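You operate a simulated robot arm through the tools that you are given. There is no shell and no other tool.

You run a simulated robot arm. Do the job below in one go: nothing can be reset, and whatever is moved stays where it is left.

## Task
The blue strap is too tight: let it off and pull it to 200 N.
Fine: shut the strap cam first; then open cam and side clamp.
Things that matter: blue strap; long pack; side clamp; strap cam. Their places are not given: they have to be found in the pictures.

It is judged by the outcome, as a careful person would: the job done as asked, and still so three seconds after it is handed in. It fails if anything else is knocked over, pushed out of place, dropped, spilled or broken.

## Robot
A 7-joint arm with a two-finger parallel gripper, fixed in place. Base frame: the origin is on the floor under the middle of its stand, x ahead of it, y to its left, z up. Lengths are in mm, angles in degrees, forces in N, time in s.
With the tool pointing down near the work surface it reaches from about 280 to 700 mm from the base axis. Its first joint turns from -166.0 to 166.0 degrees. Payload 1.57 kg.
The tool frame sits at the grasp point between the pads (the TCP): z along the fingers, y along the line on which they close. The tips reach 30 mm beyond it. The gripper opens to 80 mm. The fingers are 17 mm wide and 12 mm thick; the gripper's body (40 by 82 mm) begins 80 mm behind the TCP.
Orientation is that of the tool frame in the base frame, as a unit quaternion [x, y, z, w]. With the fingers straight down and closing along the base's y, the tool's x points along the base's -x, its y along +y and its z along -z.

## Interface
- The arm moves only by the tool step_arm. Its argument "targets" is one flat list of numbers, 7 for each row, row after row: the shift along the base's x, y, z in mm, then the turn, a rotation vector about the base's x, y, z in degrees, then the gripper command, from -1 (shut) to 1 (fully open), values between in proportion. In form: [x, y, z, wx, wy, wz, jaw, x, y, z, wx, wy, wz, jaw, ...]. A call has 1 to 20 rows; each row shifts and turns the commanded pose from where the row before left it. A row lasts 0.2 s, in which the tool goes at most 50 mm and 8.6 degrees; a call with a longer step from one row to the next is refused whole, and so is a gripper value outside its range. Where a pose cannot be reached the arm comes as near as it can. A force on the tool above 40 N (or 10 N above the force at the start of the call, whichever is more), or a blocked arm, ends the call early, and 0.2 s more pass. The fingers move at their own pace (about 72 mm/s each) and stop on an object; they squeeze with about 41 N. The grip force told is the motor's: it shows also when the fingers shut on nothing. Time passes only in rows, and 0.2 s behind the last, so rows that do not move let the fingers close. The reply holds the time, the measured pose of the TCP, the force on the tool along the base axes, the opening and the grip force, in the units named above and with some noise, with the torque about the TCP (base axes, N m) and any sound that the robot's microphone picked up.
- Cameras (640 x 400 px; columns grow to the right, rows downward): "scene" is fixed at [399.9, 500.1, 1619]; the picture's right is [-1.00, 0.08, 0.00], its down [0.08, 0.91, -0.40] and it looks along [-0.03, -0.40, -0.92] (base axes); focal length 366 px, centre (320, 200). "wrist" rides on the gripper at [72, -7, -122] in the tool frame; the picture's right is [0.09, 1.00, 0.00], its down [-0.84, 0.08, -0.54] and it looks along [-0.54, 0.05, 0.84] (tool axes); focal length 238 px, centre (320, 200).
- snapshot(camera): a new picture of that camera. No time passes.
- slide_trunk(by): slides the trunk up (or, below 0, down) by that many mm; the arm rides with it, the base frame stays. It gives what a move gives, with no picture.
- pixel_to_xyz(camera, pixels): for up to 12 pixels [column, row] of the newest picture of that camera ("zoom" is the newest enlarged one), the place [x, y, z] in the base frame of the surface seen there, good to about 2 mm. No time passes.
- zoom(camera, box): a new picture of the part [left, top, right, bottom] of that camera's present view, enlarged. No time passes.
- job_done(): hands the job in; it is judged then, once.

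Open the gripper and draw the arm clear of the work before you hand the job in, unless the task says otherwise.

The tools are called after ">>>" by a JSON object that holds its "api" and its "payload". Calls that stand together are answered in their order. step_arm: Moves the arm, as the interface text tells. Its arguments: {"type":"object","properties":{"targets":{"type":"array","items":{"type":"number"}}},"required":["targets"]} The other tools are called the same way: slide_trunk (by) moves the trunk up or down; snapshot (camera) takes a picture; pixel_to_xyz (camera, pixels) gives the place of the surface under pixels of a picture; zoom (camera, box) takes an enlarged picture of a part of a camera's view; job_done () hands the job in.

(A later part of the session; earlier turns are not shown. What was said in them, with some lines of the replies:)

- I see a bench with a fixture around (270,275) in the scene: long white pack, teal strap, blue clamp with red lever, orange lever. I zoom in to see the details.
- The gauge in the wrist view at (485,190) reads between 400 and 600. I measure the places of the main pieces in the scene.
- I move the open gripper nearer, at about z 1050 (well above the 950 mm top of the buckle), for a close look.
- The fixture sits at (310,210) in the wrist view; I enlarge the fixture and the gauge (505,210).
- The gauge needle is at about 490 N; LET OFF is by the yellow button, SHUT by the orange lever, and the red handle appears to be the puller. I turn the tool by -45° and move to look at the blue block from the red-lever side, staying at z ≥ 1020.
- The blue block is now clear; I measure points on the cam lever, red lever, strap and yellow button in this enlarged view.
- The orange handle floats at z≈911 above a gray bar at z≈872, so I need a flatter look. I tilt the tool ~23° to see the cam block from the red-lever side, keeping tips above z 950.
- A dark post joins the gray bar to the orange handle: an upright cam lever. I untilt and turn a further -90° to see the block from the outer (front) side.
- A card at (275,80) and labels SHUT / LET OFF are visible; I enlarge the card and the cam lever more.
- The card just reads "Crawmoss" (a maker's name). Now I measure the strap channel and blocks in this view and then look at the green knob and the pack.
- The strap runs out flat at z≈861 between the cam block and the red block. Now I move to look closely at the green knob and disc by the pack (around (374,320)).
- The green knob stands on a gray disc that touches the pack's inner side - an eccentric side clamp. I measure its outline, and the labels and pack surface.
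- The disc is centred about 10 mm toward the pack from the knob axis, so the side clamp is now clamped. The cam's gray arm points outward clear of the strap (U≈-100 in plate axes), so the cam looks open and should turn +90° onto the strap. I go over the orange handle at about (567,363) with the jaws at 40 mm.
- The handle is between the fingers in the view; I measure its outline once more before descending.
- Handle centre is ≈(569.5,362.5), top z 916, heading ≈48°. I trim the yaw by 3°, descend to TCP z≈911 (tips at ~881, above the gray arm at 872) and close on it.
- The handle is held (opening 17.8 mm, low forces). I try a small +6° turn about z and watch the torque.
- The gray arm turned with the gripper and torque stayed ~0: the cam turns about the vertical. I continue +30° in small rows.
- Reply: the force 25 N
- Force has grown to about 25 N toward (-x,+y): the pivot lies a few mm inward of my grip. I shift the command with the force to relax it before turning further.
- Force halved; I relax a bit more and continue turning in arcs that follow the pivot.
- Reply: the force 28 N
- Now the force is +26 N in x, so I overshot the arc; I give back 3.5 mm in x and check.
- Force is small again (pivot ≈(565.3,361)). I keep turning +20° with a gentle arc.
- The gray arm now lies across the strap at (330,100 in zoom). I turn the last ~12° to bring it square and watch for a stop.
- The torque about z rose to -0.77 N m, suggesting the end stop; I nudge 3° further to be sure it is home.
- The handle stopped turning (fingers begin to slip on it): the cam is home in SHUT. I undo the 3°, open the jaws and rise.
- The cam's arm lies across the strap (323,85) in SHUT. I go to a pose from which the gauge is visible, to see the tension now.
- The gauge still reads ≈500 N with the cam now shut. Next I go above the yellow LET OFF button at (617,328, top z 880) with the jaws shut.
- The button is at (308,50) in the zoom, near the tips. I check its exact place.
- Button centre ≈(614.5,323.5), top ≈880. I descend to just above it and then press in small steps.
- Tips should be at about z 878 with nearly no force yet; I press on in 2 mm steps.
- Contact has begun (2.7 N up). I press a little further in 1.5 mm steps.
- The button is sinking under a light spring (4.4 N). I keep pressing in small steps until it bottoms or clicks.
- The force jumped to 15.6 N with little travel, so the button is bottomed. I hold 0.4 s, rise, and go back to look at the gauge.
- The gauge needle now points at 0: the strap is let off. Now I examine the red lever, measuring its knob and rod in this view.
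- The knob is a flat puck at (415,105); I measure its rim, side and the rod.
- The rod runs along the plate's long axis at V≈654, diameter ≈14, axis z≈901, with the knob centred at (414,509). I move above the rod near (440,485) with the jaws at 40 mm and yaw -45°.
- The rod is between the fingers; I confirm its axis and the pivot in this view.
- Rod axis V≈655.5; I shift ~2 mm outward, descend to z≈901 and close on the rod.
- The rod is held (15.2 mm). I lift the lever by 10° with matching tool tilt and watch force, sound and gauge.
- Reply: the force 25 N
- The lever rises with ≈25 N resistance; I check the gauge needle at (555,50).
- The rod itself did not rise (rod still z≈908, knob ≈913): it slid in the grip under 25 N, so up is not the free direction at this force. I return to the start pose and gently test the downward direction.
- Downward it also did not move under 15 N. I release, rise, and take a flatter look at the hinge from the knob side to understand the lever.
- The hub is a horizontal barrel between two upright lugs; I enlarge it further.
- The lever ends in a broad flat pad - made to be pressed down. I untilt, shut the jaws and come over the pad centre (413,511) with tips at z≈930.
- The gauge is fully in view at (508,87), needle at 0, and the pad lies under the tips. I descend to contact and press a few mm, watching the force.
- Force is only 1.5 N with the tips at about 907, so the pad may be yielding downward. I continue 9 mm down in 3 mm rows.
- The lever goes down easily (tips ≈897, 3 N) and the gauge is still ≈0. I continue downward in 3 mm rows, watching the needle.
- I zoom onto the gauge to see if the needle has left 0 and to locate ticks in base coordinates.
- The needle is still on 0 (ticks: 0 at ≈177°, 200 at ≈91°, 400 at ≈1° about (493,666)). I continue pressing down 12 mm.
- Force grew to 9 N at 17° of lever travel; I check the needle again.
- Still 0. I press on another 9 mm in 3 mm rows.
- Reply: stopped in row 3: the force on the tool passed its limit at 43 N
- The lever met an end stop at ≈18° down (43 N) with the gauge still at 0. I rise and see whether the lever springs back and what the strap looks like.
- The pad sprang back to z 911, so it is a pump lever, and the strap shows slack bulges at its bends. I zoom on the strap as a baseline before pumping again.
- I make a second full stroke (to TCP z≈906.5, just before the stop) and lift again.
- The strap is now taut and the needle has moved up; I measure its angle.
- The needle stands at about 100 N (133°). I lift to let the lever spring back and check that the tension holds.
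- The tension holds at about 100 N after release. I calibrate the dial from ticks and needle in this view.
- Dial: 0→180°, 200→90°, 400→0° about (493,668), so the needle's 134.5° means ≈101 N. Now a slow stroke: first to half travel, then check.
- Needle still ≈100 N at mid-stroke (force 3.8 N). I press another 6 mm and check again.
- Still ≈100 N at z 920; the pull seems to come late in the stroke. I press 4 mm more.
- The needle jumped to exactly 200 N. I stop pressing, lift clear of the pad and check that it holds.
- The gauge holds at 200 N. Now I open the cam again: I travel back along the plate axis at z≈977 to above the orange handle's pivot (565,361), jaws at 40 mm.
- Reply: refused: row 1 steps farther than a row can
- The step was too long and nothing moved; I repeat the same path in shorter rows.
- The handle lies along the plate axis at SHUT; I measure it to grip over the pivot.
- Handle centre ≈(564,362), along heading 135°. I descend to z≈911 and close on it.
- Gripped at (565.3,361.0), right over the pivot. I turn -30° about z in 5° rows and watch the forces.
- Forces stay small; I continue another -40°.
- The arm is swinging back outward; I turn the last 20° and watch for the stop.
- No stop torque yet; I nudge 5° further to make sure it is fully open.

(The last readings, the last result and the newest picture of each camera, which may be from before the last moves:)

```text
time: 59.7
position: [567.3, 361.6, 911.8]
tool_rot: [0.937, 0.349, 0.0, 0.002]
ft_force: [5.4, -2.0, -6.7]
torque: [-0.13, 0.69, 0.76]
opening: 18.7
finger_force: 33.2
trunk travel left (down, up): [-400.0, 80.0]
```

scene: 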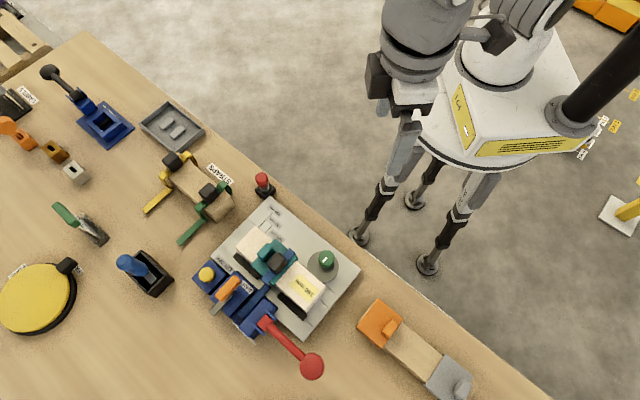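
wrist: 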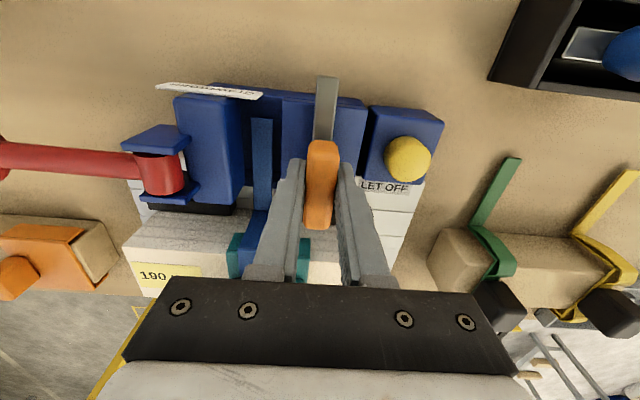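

Torque rose to 0.76 N m: it is at the open stop. I ease back 4°, release and rise, then look.

>>> {"api": "step_arm", "payload": {"targets": [0, 0, 0, 0, 0, 4, -1, 0, 0, 0, 0, 0, 0, -0.4, 0, 0, 0, 0, 0, 0, 0, 0, 0, 0, 0, 0, 0, 0, 0, 0, 20, 0, 0, 0, 0, 0, 0, 30, 0, 0, 0, 0, 0, 0, 30, 0, 0, 0, 0, 0, 0, 0, 0, 0, 0, 0]}}

>>> {"api": "snapshot", "payload": {"camera": "wrist"}}

```text
time: 61.5
position: [565.9, 363.3, 995.4]
tool_rot: [0.924, 0.382, 0.002, 0.002]
ft_force: [1.2, 0.0, -1.0]
torque: [-0.01, 0.03, -0.01]
opening: 39.9
finger_force: 0.0
trunk travel left (down, up): [-400.0, 80.0]
```

```text
taken
```

wrist: 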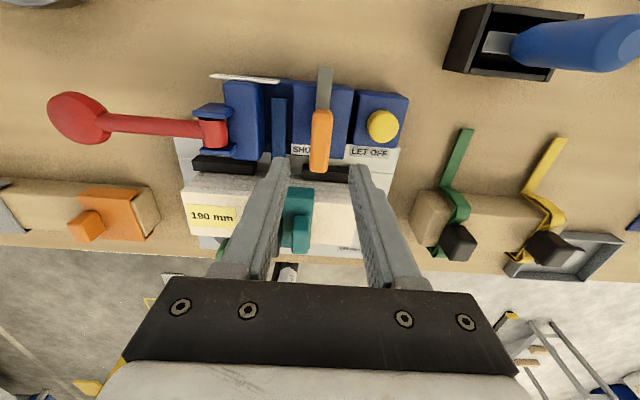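

The cam is open again (gray arm outward at (325,80)). Next the side clamp: I go above the green knob at (374.5,316), staying at z≈995 over the buckle, jaws at 50 mm.

>>> {"api": "step_arm", "payload": {"targets": [-38.3, -9.4, 0, 0, 0, 0, 0.25, -38.3, -9.4, 0, 0, 0, 0, 0.25, -38.3, -9.4, 0, 0, 0, 0, 0.25, -38.3, -9.4, 0, 0, 0, 0, 0.25, -38.3, -9.6, 0, 0, 0, 0, 0.25, 0, 0, -35, 0, 0, 0, 0.25, 0, 0, 0, 0, 0, 0, 0.25]}}

>>> {"api": "snapshot", "payload": {"camera": "wrist"}}

>>> {"api": "zoom", "payload": {"camera": "wrist", "box": [240, 80, 400, 260]}}

```text
time: 63.1
position: [374.7, 314.0, 958.1]
tool_rot: [0.924, 0.382, 0.002, 0.001]
ft_force: [0.5, -0.2, -0.8]
torque: [-0.02, -0.02, 0.01]
opening: 50.1
finger_force: 0.0
trunk travel left (down, up): [-400.0, 80.0]
```

```text
taken
```

wrist: 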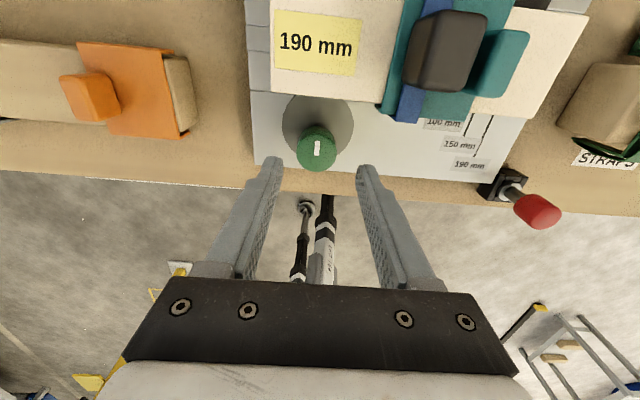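

```text
2.22 times, centred on (320, 170) of wrist
```

zoom: 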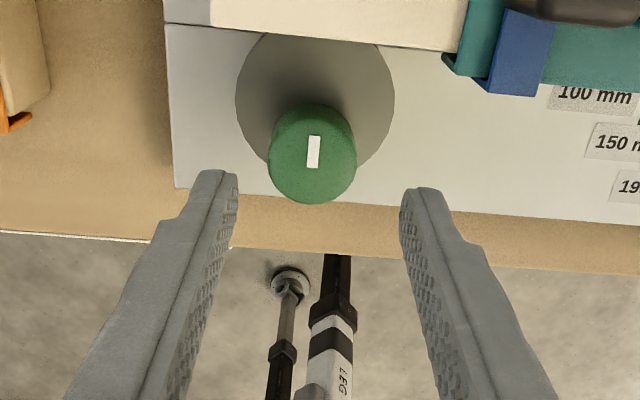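

I measure the knob's top circle and the disc from here.

>>> {"api": "pixel_to_xyz", "payload": {"camera": "zoom", "pixels": [[313, 150], [275, 155], [350, 155], [312, 196], [312, 115], [240, 95], [390, 100], [255, 60], [380, 65], [260, 140], [360, 142], [320, 45]]}}

```text
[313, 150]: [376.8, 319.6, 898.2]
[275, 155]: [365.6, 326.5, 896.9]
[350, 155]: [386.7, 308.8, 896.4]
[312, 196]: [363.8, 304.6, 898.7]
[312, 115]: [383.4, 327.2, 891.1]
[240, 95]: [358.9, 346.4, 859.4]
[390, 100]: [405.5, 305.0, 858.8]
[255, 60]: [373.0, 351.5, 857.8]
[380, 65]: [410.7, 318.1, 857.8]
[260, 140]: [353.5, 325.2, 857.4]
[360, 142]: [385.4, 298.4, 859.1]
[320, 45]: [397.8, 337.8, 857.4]
```

Knob centre ≈(375,317), Ø≈30, and the disc is offset ≈9 mm toward the pack (clamped). I descend to TCP z≈894 (tips above the disc) and close on the knob.

>>> {"api": "step_arm", "payload": {"targets": [0.5, 2, -25, 0, 0, 0, 0.25, 0, 0, -25, 0, 0, 0, 0.25, 0, 0, -14, 0, 0, 0, 0.25, 0, 0, 0, 0, 0, 0, 0.25, 0, 0, 0, 0, 0, 0, -0.2, 0, 0, 0, 0, 0, 0, -1, 0, 0, 0, 0, 0, 0, -1, 0, 0, 0, 0, 0, 0, -1]}}

>>> {"api": "snapshot", "payload": {"camera": "wrist"}}

```text
time: 64.9
position: [373.6, 316.3, 893.4]
tool_rot: [0.924, 0.382, 0.001, 0.001]
ft_force: [-7.5, 10.1, -2.0]
torque: [0.53, 0.0, -0.1]
opening: 33.4
finger_force: 41.9
trunk travel left (down, up): [-400.0, 80.0]
```

```text
taken
```

wrist: 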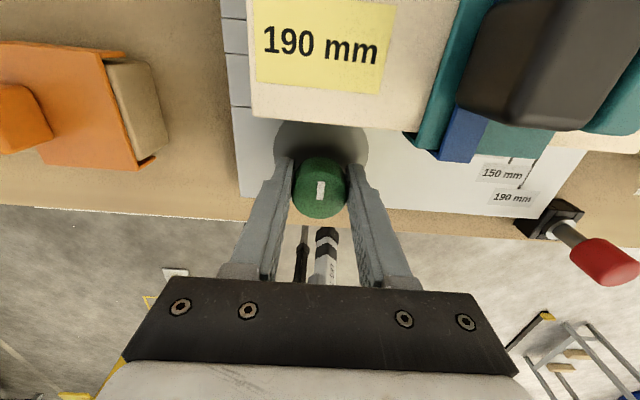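

The knob (Ø33 mm) is held, with ~12 N side load toward (-x,+y); I relax it by 1.5 mm and try a +6° turn, watching the torque.

>>> {"api": "step_arm", "payload": {"targets": [-1.1, 1.4, 0, 0, 0, 0, -1, 0, 0, 0, 0, 0, 3, -1, 0, 0, 0, 0, 0, 3, -1, 0, 0, 0, 0, 0, 0, -1]}}

>>> {"api": "snapshot", "payload": {"camera": "wrist"}}

```text
time: 65.9
position: [372.5, 317.1, 893.5]
tool_rot: [0.903, 0.431, 0.003, 0.002]
ft_force: [-3.7, 5.3, 1.4]
torque: [0.03, 0.02, -0.23]
opening: 33.3
finger_force: 41.1
trunk travel left (down, up): [-400.0, 80.0]
```

```text
taken
```

wrist: 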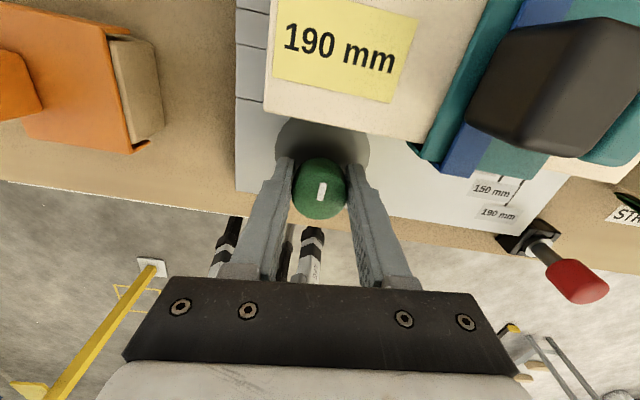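

Torque is only -0.23 N m; I zoom to see if the white mark stays fixed relative to the jaws.

>>> {"api": "zoom", "payload": {"camera": "wrist", "box": [270, 110, 370, 230]}}

```text
3.33 times, centred on (320, 170) of wrist
```

zoom: 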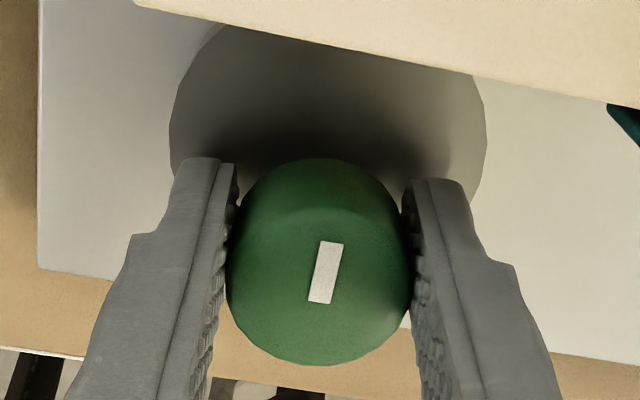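

The mark may have lagged the jaws a bit; I measure the mark's direction in base coordinates.

>>> {"api": "pixel_to_xyz", "payload": {"camera": "zoom", "pixels": [[331, 245], [319, 300], [325, 272]]}}

>>> {"api": "zoom", "payload": {"camera": "scene", "box": [290, 230, 370, 300]}}

```text
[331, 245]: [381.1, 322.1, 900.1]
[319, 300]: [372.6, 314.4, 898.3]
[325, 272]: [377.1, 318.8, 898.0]
```

```text
5.71 times, centred on (330, 265) of scene
```

zoom: 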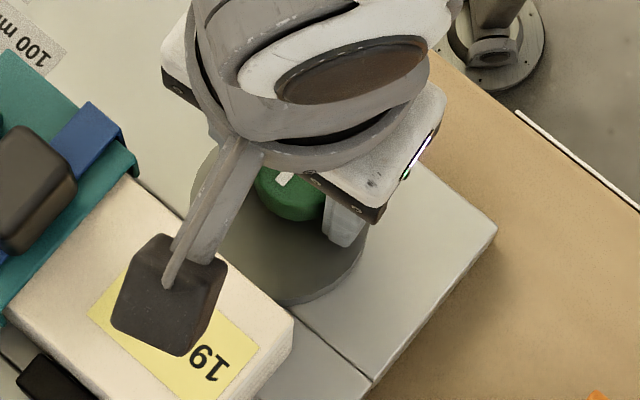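

The mark still heads ≈42-45°, so + may be the stopped direction. I turn back and 8° the other way and compare.

>>> {"api": "step_arm", "payload": {"targets": [0, 0, 0, 0, 0, -4, -1, 0, 0, 0, 0, 0, -4, -1, 0, 0, 0, 0, 0, -4, -1, 0, 0, 0, 0, 0, -4, -1, 0, 0, 0, 0, 0, 0, -1]}}

>>> {"api": "zoom", "payload": {"camera": "wrist", "box": [270, 110, 370, 230]}}

```text
time: 67.1
position: [374.2, 316.9, 892.8]
tool_rot: [0.954, 0.298, 0.002, 0.002]
ft_force: [-0.5, -2.4, 13.1]
torque: [-0.65, 0.82, 0.0]
opening: 33.5
finger_force: 41.4
trunk travel left (down, up): [-400.0, 80.0]
```

```text
3.33 times, centred on (320, 170) of wrist
```

zoom: 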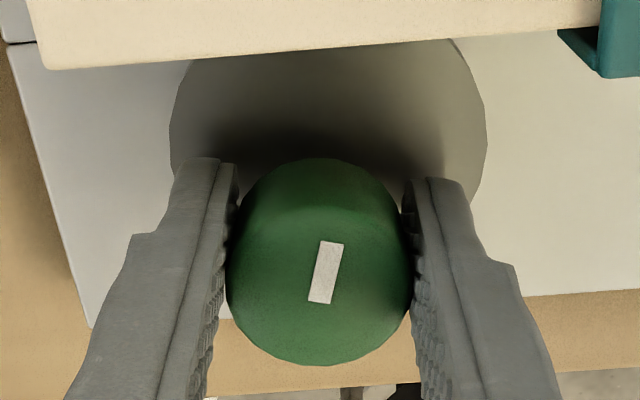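

Now the mark kept its angle to the jaws while turning -16° at zero torque, so negative is the opening direction. I continue -40° with a 1 mm lift to ease the vertical load.

>>> {"api": "step_arm", "payload": {"targets": [0, 0, 1, 0, 0, -5, -1, 0, 0, 0, 0, 0, -5, -1, 0, 0, 0, 0, 0, -5, -1, 0, 0, 0, 0, 0, -5, -1, 0, 0, 0, 0, 0, -5, -1, 0, 0, 0, 0, 0, -5, -1, 0, 0, 0, 0, 0, -5, -1, 0, 0, 0, 0, 0, -5, -1, 0, 0, 0, 0, 0, 0, -1]}}

>>> {"api": "snapshot", "payload": {"camera": "wrist"}}

>>> {"api": "zoom", "payload": {"camera": "wrist", "box": [270, 110, 370, 230]}}

```text
time: 69.1
position: [374.4, 314.7, 894.6]
tool_rot: [0.999, -0.046, 0.003, 0.004]
ft_force: [7.5, -18.7, 2.4]
torque: [-0.42, -1.09, 0.07]
opening: 33.4
finger_force: 41.4
trunk travel left (down, up): [-400.0, 80.0]
```

```text
taken
```

wrist: 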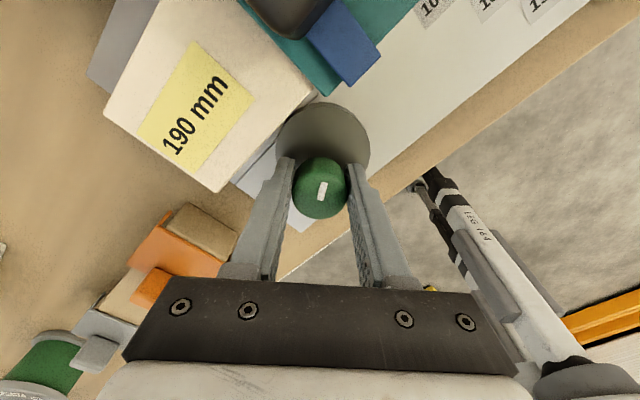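

```text
3.33 times, centred on (320, 170) of wrist
```

zoom: 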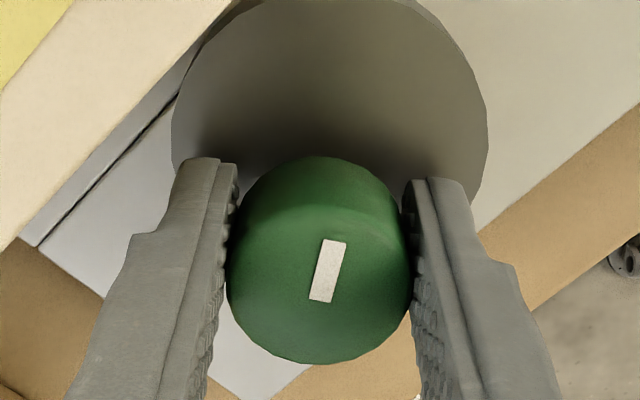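

The knob and disc turn with the jaws; disc is leaving the pack. I relax the side load and turn another -35°.

>>> {"api": "step_arm", "payload": {"targets": [0.8, -2, 0, 0, 0, -5, -1, 0, 0, 0, 0, 0, -5, -1, 0, 0, 0, 0, 0, -5, -1, 0, 0, 0, 0, 0, -5, -1, 0, 0, 0, 0, 0, -5, -1, 0, 0, 0, 0, 0, -5, -1, 0, 0, 0, 0, 0, -5, -1, 0, 0, 0, 0, 0, 0, -1]}}

>>> {"api": "zoom", "payload": {"camera": "wrist", "box": [220, 60, 420, 240]}}

```text
time: 70.9
position: [375.0, 313.3, 894.2]
tool_rot: [0.999, -0.044, 0.002, 0.004]
ft_force: [11.9, -28.3, -5.1]
torque: [-0.44, -0.51, 0.09]
opening: 33.4
finger_force: 41.6
out of reach, approached as far as the arm can: row 1, 2, 3, 4, 5, 6, 7
trunk travel left (down, up): [-400.0, 80.0]
```

```text
2.22 times, centred on (320, 150) of wrist
```

zoom: 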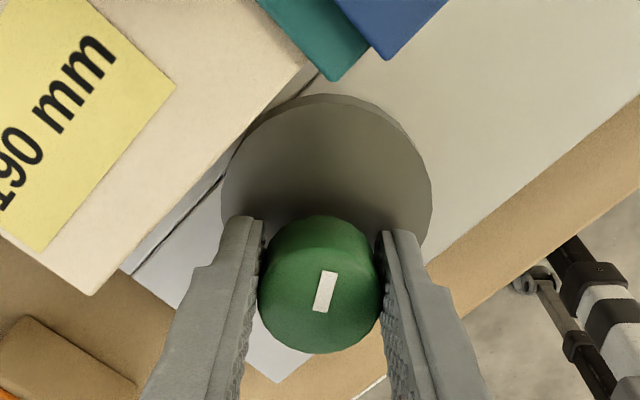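

The wrist is at its limit (yaw ≈-185°) with the knob turned about -55°. I release the knob, lift, and will regrip after unwinding the wrist.

>>> {"api": "step_arm", "payload": {"targets": [0, 0, 0, 0, 0, 0, -0.1, 0, 0, 0, 0, 0, 0, 0.1, 0, 0, 0, 0, 0, 0, 0.1]}}

>>> {"api": "snapshot", "payload": {"camera": "wrist"}}

```text
time: 71.7
position: [373.8, 318.4, 893.2]
tool_rot: [0.999, -0.043, 0.001, 0.001]
ft_force: [-0.2, 0.3, -0.2]
torque: [0.02, -0.04, -0.01]
opening: 44.0
finger_force: 0.0
trunk travel left (down, up): [-400.0, 80.0]
```

```text
taken
```

wrist: 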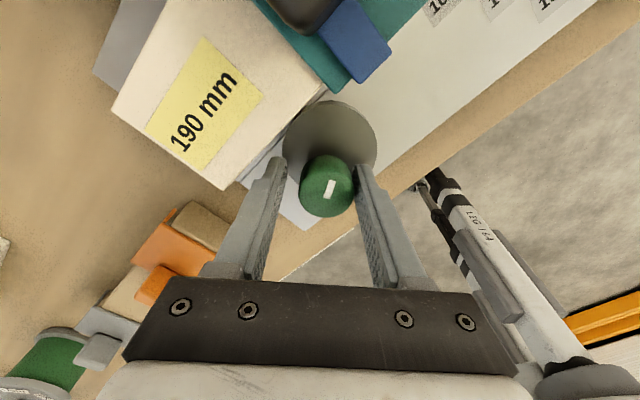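

Released; the arm relaxed to y≈318, so the knob axis is nearer y≈314. I lift straight up, then unwind the yaw by +180°.

>>> {"api": "step_arm", "payload": {"targets": [0, 0, 20, 0, 0, 0, 0.25, 0, 0, 30, 0, 0, 0, 0.25, 0, 0, 25, 0, 0, 0, 0.25, 0, 0, 0, 0, 0, 0, 0.25]}}

>>> {"api": "snapshot", "payload": {"camera": "wrist"}}

>>> {"api": "zoom", "payload": {"camera": "wrist", "box": [240, 80, 400, 260]}}

```text
time: 72.7
position: [374.4, 315.5, 966.6]
tool_rot: [0.999, -0.045, 0.001, 0.001]
ft_force: [0.2, -0.4, 0.3]
torque: [-0.04, -0.01, 0.0]
opening: 49.9
finger_force: 0.1
trunk travel left (down, up): [-400.0, 80.0]
```

```text
taken
```

wrist: 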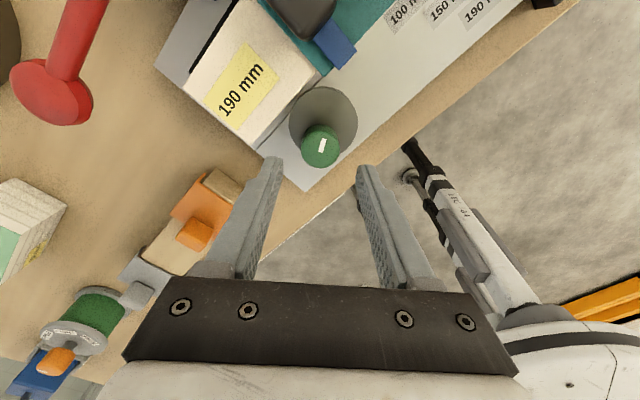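

```text
2.22 times, centred on (320, 170) of wrist
```

zoom: 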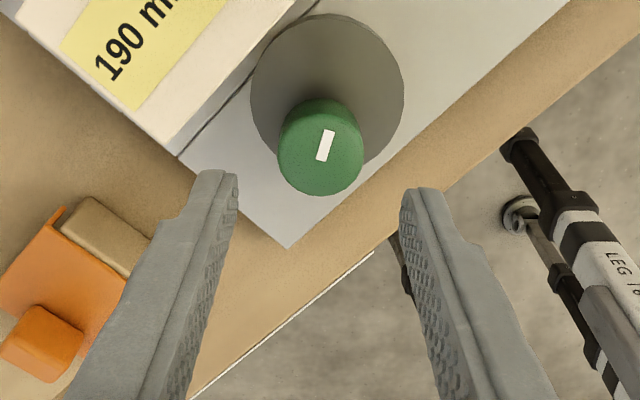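

The disc now shows a gap to the pack. I measure knob and disc to see how far it has turned.

>>> {"api": "pixel_to_xyz", "payload": {"camera": "zoom", "pixels": [[325, 145], [282, 148], [358, 148], [322, 190], [325, 105], [255, 90], [398, 90], [290, 35], [370, 35], [328, 18], [380, 150], [265, 130]]}}

>>> {"api": "pixel_to_xyz", "payload": {"camera": "wrist", "pixels": [[240, 135], [270, 105], [300, 72], [265, 140], [285, 120], [230, 140]]}}

```text
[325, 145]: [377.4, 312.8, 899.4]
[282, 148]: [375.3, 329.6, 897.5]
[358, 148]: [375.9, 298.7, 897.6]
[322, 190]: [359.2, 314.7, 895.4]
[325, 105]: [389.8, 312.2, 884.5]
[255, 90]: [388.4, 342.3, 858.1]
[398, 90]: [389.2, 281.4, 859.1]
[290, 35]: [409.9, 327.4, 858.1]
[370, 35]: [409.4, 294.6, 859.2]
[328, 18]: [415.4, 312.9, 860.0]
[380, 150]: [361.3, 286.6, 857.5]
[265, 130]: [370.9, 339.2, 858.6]
```

```text
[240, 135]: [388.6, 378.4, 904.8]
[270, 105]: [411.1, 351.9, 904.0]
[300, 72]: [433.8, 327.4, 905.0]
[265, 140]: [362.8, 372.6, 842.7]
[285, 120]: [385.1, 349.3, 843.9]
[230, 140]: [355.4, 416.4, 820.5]
```

The disc centre now lies -14° from the knob (was +45°), so it has turned ≈-59° and cleared the pack by ~10 mm. I lift a bit and unwind the wrist by +180° to regrip and turn it to its stop.

>>> {"api": "step_arm", "payload": {"targets": [0, 0, 15, 0, 0, 8.2, 0.25, 0, 0, 10, 0, 0, 8.2, 0.25, 0, 0, 0, 0, 0, 8.2, 0.25, 0, 0, 0, 0, 0, 8.2, 0.25, 0, 0, 0, 0, 0, 8.2, 0.25, 0, 0, 0, 0, 0, 8.2, 0.25, 0, 0, 0, 0, 0, 8.2, 0.25, 0, 0, 0, 0, 0, 8.2, 0.25, 0, 0, 0, 0, 0, 8.2, 0.25, 0, 0, 0, 0, 0, 8.2, 0.25, 0, 0, 0, 0, 0, 8.2, 0.25, 0, 0, 0, 0, 0, 0, 0.25]}}

```text
time: 75.3
position: [373.7, 316.2, 994.2]
tool_rot: [0.736, 0.677, 0.002, 0.002]
ft_force: [0.2, 0.1, -0.4]
torque: [0.02, -0.01, 0.0]
opening: 50.1
finger_force: 0.1
trunk travel left (down, up): [-400.0, 80.0]
```

The wrist unwinds as commanded (yaw ≈-95°). I continue +90°.

>>> {"api": "step_arm", "payload": {"targets": [0, 0, 0, 0, 0, 8.2, 0.25, 0, 0, 0, 0, 0, 8.2, 0.25, 0, 0, 0, 0, 0, 8.2, 0.25, 0, 0, 0, 0, 0, 8.2, 0.25, 0, 0, 0, 0, 0, 8.2, 0.25, 0, 0, 0, 0, 0, 8.2, 0.25, 0, 0, 0, 0, 0, 8.2, 0.25, 0, 0, 0, 0, 0, 8.2, 0.25, 0, 0, 0, 0, 0, 8.2, 0.25, 0, 0, 0, 0, 0, 8.2, 0.25, 2, -2, -20, 0, 0, 8.2, 0.25, 0, 0, 0, 0, 0, 0, 0.25]}}

>>> {"api": "snapshot", "payload": {"camera": "wrist"}}

>>> {"api": "zoom", "payload": {"camera": "wrist", "box": [240, 80, 400, 260]}}

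```text
time: 77.9
position: [375.6, 312.9, 973.9]
tool_rot: [0.041, 0.999, 0.003, 0.0]
ft_force: [1.1, 0.5, 0.0]
torque: [-0.03, 0.03, 0.01]
opening: 50.1
finger_force: 0.0
trunk travel left (down, up): [-400.0, 80.0]
```

```text
taken
```

wrist: 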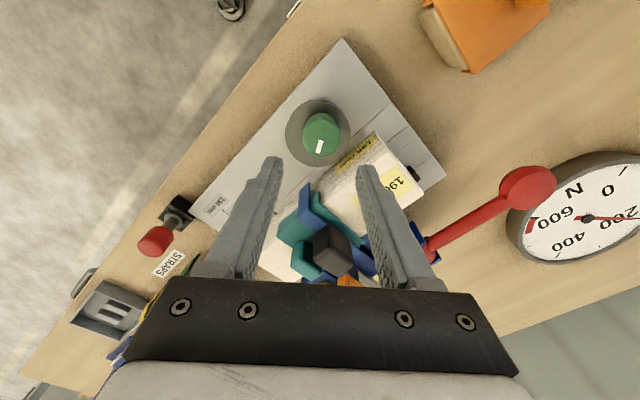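

```text
2.22 times, centred on (320, 170) of wrist
```

zoom: 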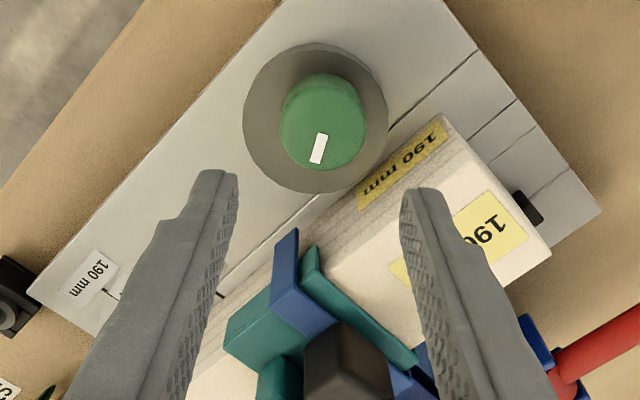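

The gauge at (588,215) still reads 200, and there's a gap between disc and pack. I confirm knob position for regripping.

>>> {"api": "pixel_to_xyz", "payload": {"camera": "zoom", "pixels": [[322, 130], [285, 130], [360, 130], [322, 85], [322, 165], [318, 150], [322, 135]]}}

>>> {"api": "zoom", "payload": {"camera": "wrist", "box": [500, 140, 640, 270]}}

```text
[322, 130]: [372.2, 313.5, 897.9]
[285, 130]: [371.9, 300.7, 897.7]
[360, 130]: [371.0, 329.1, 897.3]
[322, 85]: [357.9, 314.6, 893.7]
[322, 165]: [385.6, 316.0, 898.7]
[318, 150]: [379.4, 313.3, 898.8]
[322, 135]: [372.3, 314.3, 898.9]
```

```text
3.08 times, centred on (570, 205) of wrist
```

zoom: 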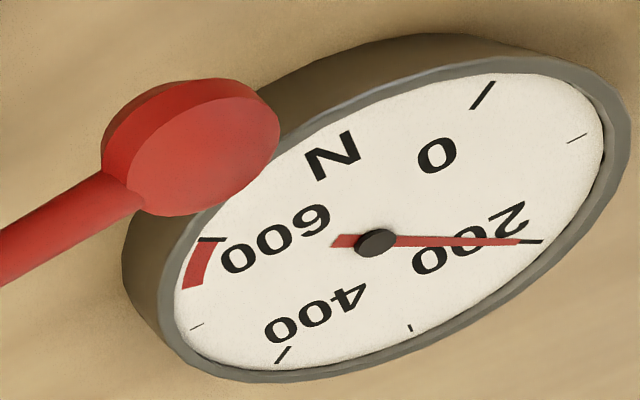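

The gauge reads 200 N with the cam open. Knob centre ≈(374.5,315): I descend to z≈894 and grip it again.

>>> {"api": "step_arm", "payload": {"targets": [-0.5, 1.5, -30, 0, 0, 0, 0.25, 0, 0, -30, 0, 0, 0, 0.25, 0, 0, -20, 0, 0, 0, 0.25, 0, 0, 0, 0, 0, 0, 0.25, 0, 0, 0, 0, 0, 0, -0.2, 0, 0, 0, 0, 0, 0, -1, 0, 0, 0, 0, 0, 0, -1, 0, 0, 0, 0, 0, 0, -1]}}

>>> {"api": "snapshot", "payload": {"camera": "wrist"}}

```text
time: 79.7
position: [375.9, 314.1, 892.6]
tool_rot: [0.041, 0.999, 0.001, -0.001]
ft_force: [-1.5, -7.6, -4.6]
torque: [-0.23, -0.17, 0.02]
opening: 33.3
finger_force: 41.5
trunk travel left (down, up): [-400.0, 80.0]
```

```text
taken
```

wrist: 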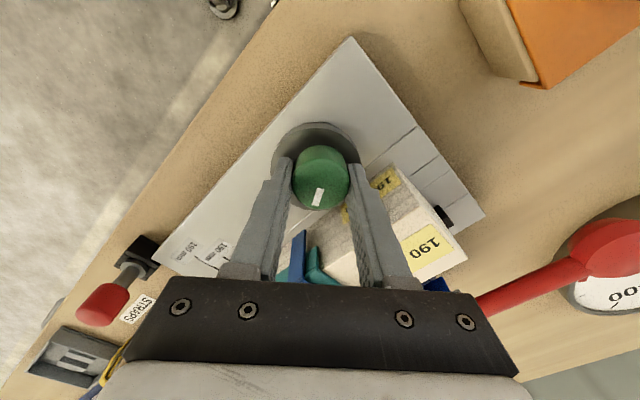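

Gripped again. I turn -30° in 5° rows and watch for a stop.

>>> {"api": "step_arm", "payload": {"targets": [0, -0.5, 0, 0, 0, -5, -1, 0, 0, 0, 0, 0, -5, -1, 0, 0, 0, 0, 0, -5, -1, 0, 0, 0, 0, 0, -5, -1, 0, 0, 0, 0, 0, -5, -1, 0, 0, 0, 0, 0, -5, -1, 0, 0, 0, 0, 0, 0, -1]}}

>>> {"api": "zoom", "payload": {"camera": "wrist", "box": [240, 80, 400, 260]}}

```text
time: 81.3
position: [375.4, 310.9, 892.9]
tool_rot: [0.299, 0.954, 0.001, -0.002]
ft_force: [-2.9, -26.1, -9.4]
torque: [-0.68, 0.05, 0.42]
opening: 33.1
finger_force: 41.7
trunk travel left (down, up): [-400.0, 80.0]
```

```text
2.22 times, centred on (320, 170) of wrist
```

zoom: 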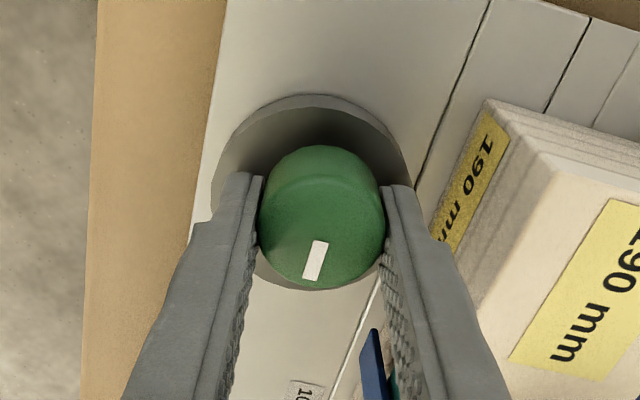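

Side force has grown to 26 N in -y with torque 0.42; I shift the command along the force to relax it and read again.

>>> {"api": "step_arm", "payload": {"targets": [-0.4, -3, 0.5, 0, 0, 0, -1, 0, 0, 0, 0, 0, 0, -1]}}

```text
time: 81.9
position: [374.7, 311.8, 893.7]
tool_rot: [0.299, 0.954, 0.002, -0.001]
ft_force: [-2.0, -13.3, -24.5]
torque: [-0.52, -0.5, 0.07]
opening: 33.5
finger_force: 41.5
trunk travel left (down, up): [-400.0, 80.0]
```

The load is easing (torque ≈0.07, so no stop yet). I correct z and y slightly and turn -10° more.

>>> {"api": "step_arm", "payload": {"targets": [0, -1.5, -0.8, 0, 0, -2, -1, -0.3, -0.3, 0, 0, 0, -4, -1, -0.3, -0.3, 0, 0, 0, -4, -1, 0, 0, 0, 0, 0, 0, -1]}}

>>> {"api": "zoom", "payload": {"camera": "wrist", "box": [240, 80, 400, 260]}}

```text
time: 82.9
position: [373.9, 311.1, 895.1]
tool_rot: [0.381, 0.925, 0.004, 0.0]
ft_force: [-4.1, -3.7, 2.6]
torque: [0.12, 0.66, 0.41]
opening: 33.4
finger_force: 41.5
trunk travel left (down, up): [-400.0, 80.0]
```

```text
2.22 times, centred on (320, 170) of wrist
```

zoom: 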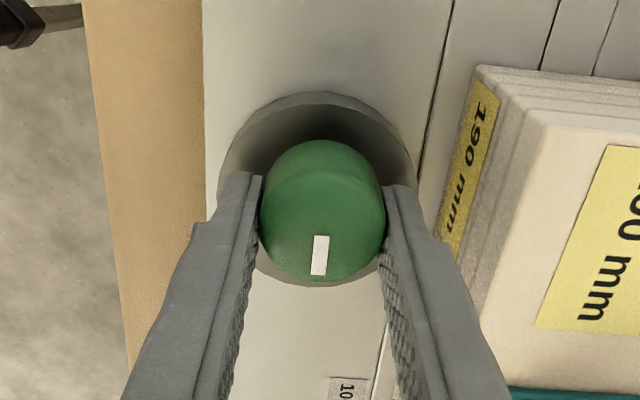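

The mark now stands ≈10° off relative to the jaws and points along -45°, i.e. 90° from before: the clamp is at its open stop. I ease back, open to 44 mm and lift.

>>> {"api": "step_arm", "payload": {"targets": [0, 0, 0, 0, 0, 4, -1, 0, 0, 0, 0, 0, 0, -0.1, 0, 0, 0, 0, 0, 0, 0.1, 0, 0, 0, 0, 0, 0, 0.1]}}

>>> {"api": "snapshot", "payload": {"camera": "wrist"}}

```text
time: 83.9
position: [374.8, 310.1, 893.7]
tool_rot: [0.347, 0.938, 0.002, 0.001]
ft_force: [-1.1, 0.0, 0.0]
torque: [0.02, 0.02, 0.01]
opening: 44.0
finger_force: 0.0
trunk travel left (down, up): [-400.0, 80.0]
```

```text
taken
```

wrist: 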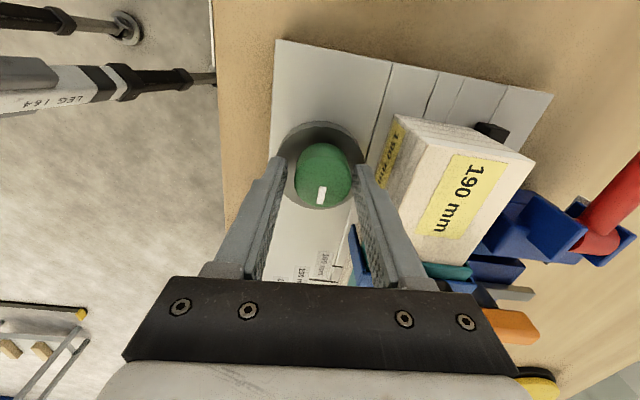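

The knob is free of the jaws; I lift straight up and go to a pose showing gauge, cam and clamp together.

>>> {"api": "step_arm", "payload": {"targets": [0, 0, 15, 0, 0, 0, 0.1, 0, 0, 30, 0, 0, 0, 0.1, 0, 0, 40, 0, 0, 0, 0.1, 0, 0, 40, 0, 0, 7, 0.1, -5, 10, 30, 0, 0, 7, 0.1, -10, 10, 10, 0, 0, 7, 0.1, -10, 5, 0, 0, 0, 7, 0.1, -10, 5, 0, 0, 0, 7, 0.1, 0, 0, 0, 0, 0, 6, 0.1, 0, 0, 0, 0, 0, 0, 0.1]}}

>>> {"api": "snapshot", "payload": {"camera": "wrist"}}

>>> {"api": "snapshot", "payload": {"camera": "scene"}}

```text
time: 86.1
position: [339.1, 340.3, 1058.6]
tool_rot: [-0.004, 1.0, 0.002, -0.001]
ft_force: [-0.2, 0.8, 0.5]
torque: [-0.02, 0.03, 0.0]
opening: 44.2
finger_force: 0.1
trunk travel left (down, up): [-400.0, 80.0]
```

```text
taken
```

wrist: 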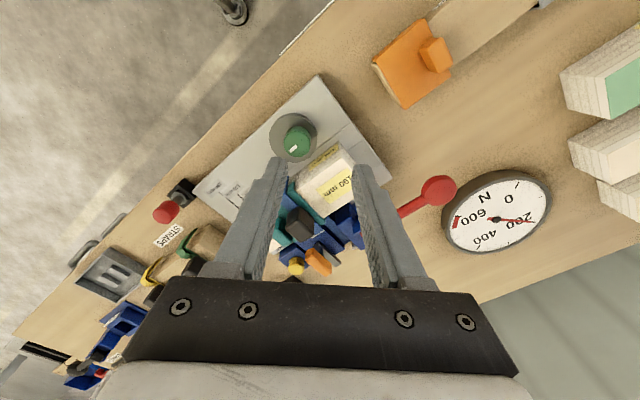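

```text
taken
```

scene: 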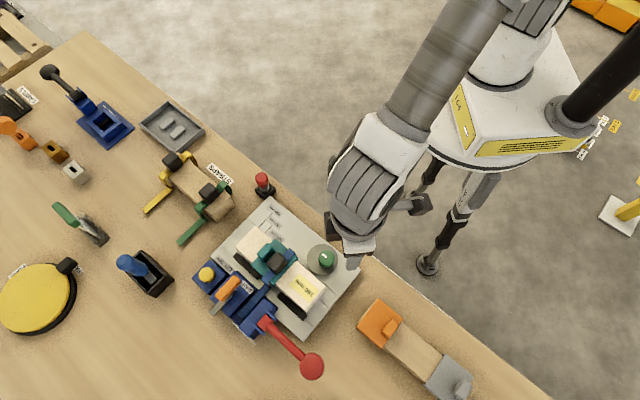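

Everything looks in place; I enlarge the gauge, the fixture and the clamp for a final check.

>>> {"api": "zoom", "payload": {"camera": "wrist", "box": [430, 155, 570, 265]}}

>>> {"api": "zoom", "payload": {"camera": "scene", "box": [190, 220, 350, 350]}}

>>> {"api": "zoom", "payload": {"camera": "wrist", "box": [250, 80, 400, 220]}}

```text
3.64 times, centred on (500, 210) of wrist
```

zoom: 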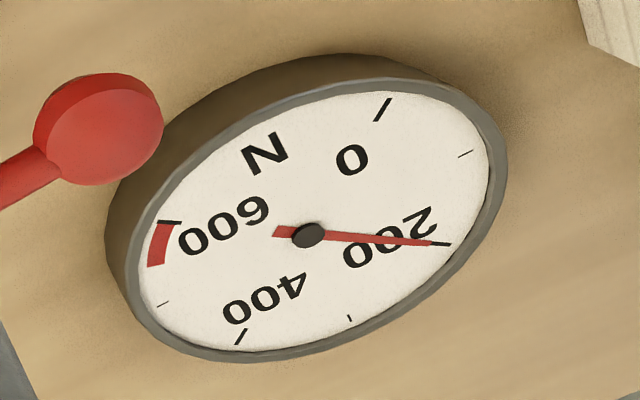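

```text
3.08 times, centred on (270, 285) of scene
```

zoom: 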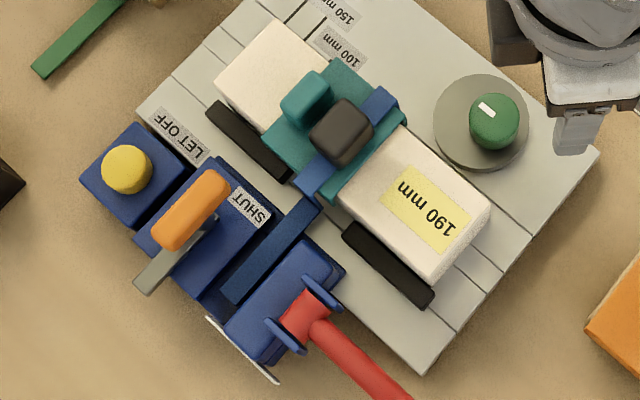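

```text
2.86 times, centred on (325, 150) of wrist
```

zoom: 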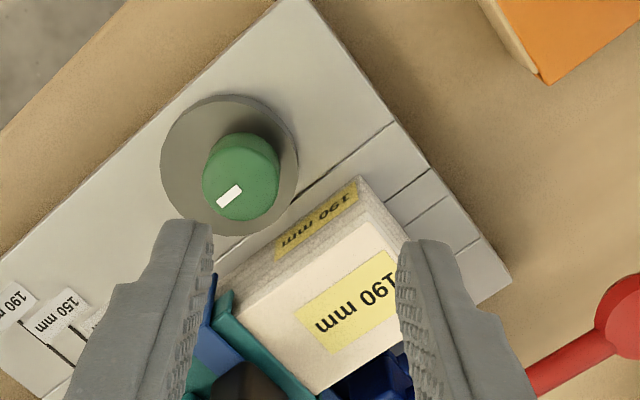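

The gauge reads 200 N, the cam arm points outward (open), and the clamp disc is turned 90° clear of the pack; nothing else has moved. I open the jaws fully and draw the arm up and back.

>>> {"api": "step_arm", "payload": {"targets": [-10, -20, 40, 0, 0, 0, 1, -15, -25, 40, 0, 0, 0, 1, -15, -25, 40, 0, 0, 0, 1, -10, -25, 40, 0, 0, 0, 1, 0, 0, 0, 0, 0, 0, 1]}}

>>> {"api": "snapshot", "payload": {"camera": "wrist"}}

>>> {"api": "snapshot", "payload": {"camera": "scene"}}

```text
time: 87.3
position: [291.8, 243.7, 1219.3]
tool_rot: [-0.002, 1.0, 0.001, 0.0]
ft_force: [0.3, -0.6, -0.2]
torque: [-0.01, -0.03, -0.01]
opening: 79.9
finger_force: 0.1
trunk travel left (down, up): [-400.0, 80.0]
```

```text
taken
```

wrist: 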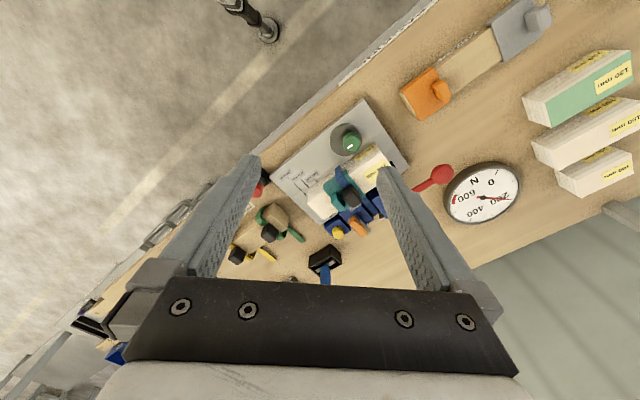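

```text
taken
```

scene: 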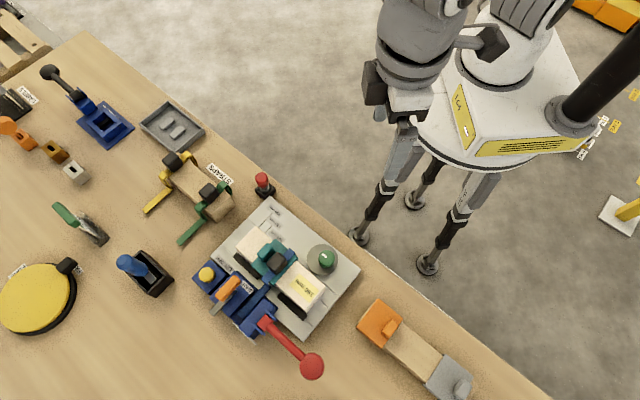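

The strap stands at 200 N, cam and side clamp are open, the arm is clear and the jaws are open. I hand the job in.

>>> {"api": "job_done", "payload": {}}

```text
The job is handed in.
```

The blue strap has been let off and pulled to 200 N, and I've handed the job in. The gauge still read 200 N after both the cam and the side clamp were opened.

1. **Cam shut:** I turned the orange strap cam to SHUT first. The gauge read about 500 N at that point.
2. **Let off:** I pressed the yellow LET OFF button, and the gauge fell to 0.
3. **Pulled to 200 N:** I pressed the red lever down three times. The first press took up slack, the second brought it to about 100 N and the third to 200 N.
4. **Opened up:** I turned the cam back to its open stop. I then turned the green side-clamp knob 90° to its stop, so its disc is clear of the long pack.

I took "Fine: shut the strap cam first; then open cam and side clamp" to mean both should end up open, and I left them that way. The jaws are open, the arm is clear of the work, and nothing else on the bench looked moved in the final pictures.
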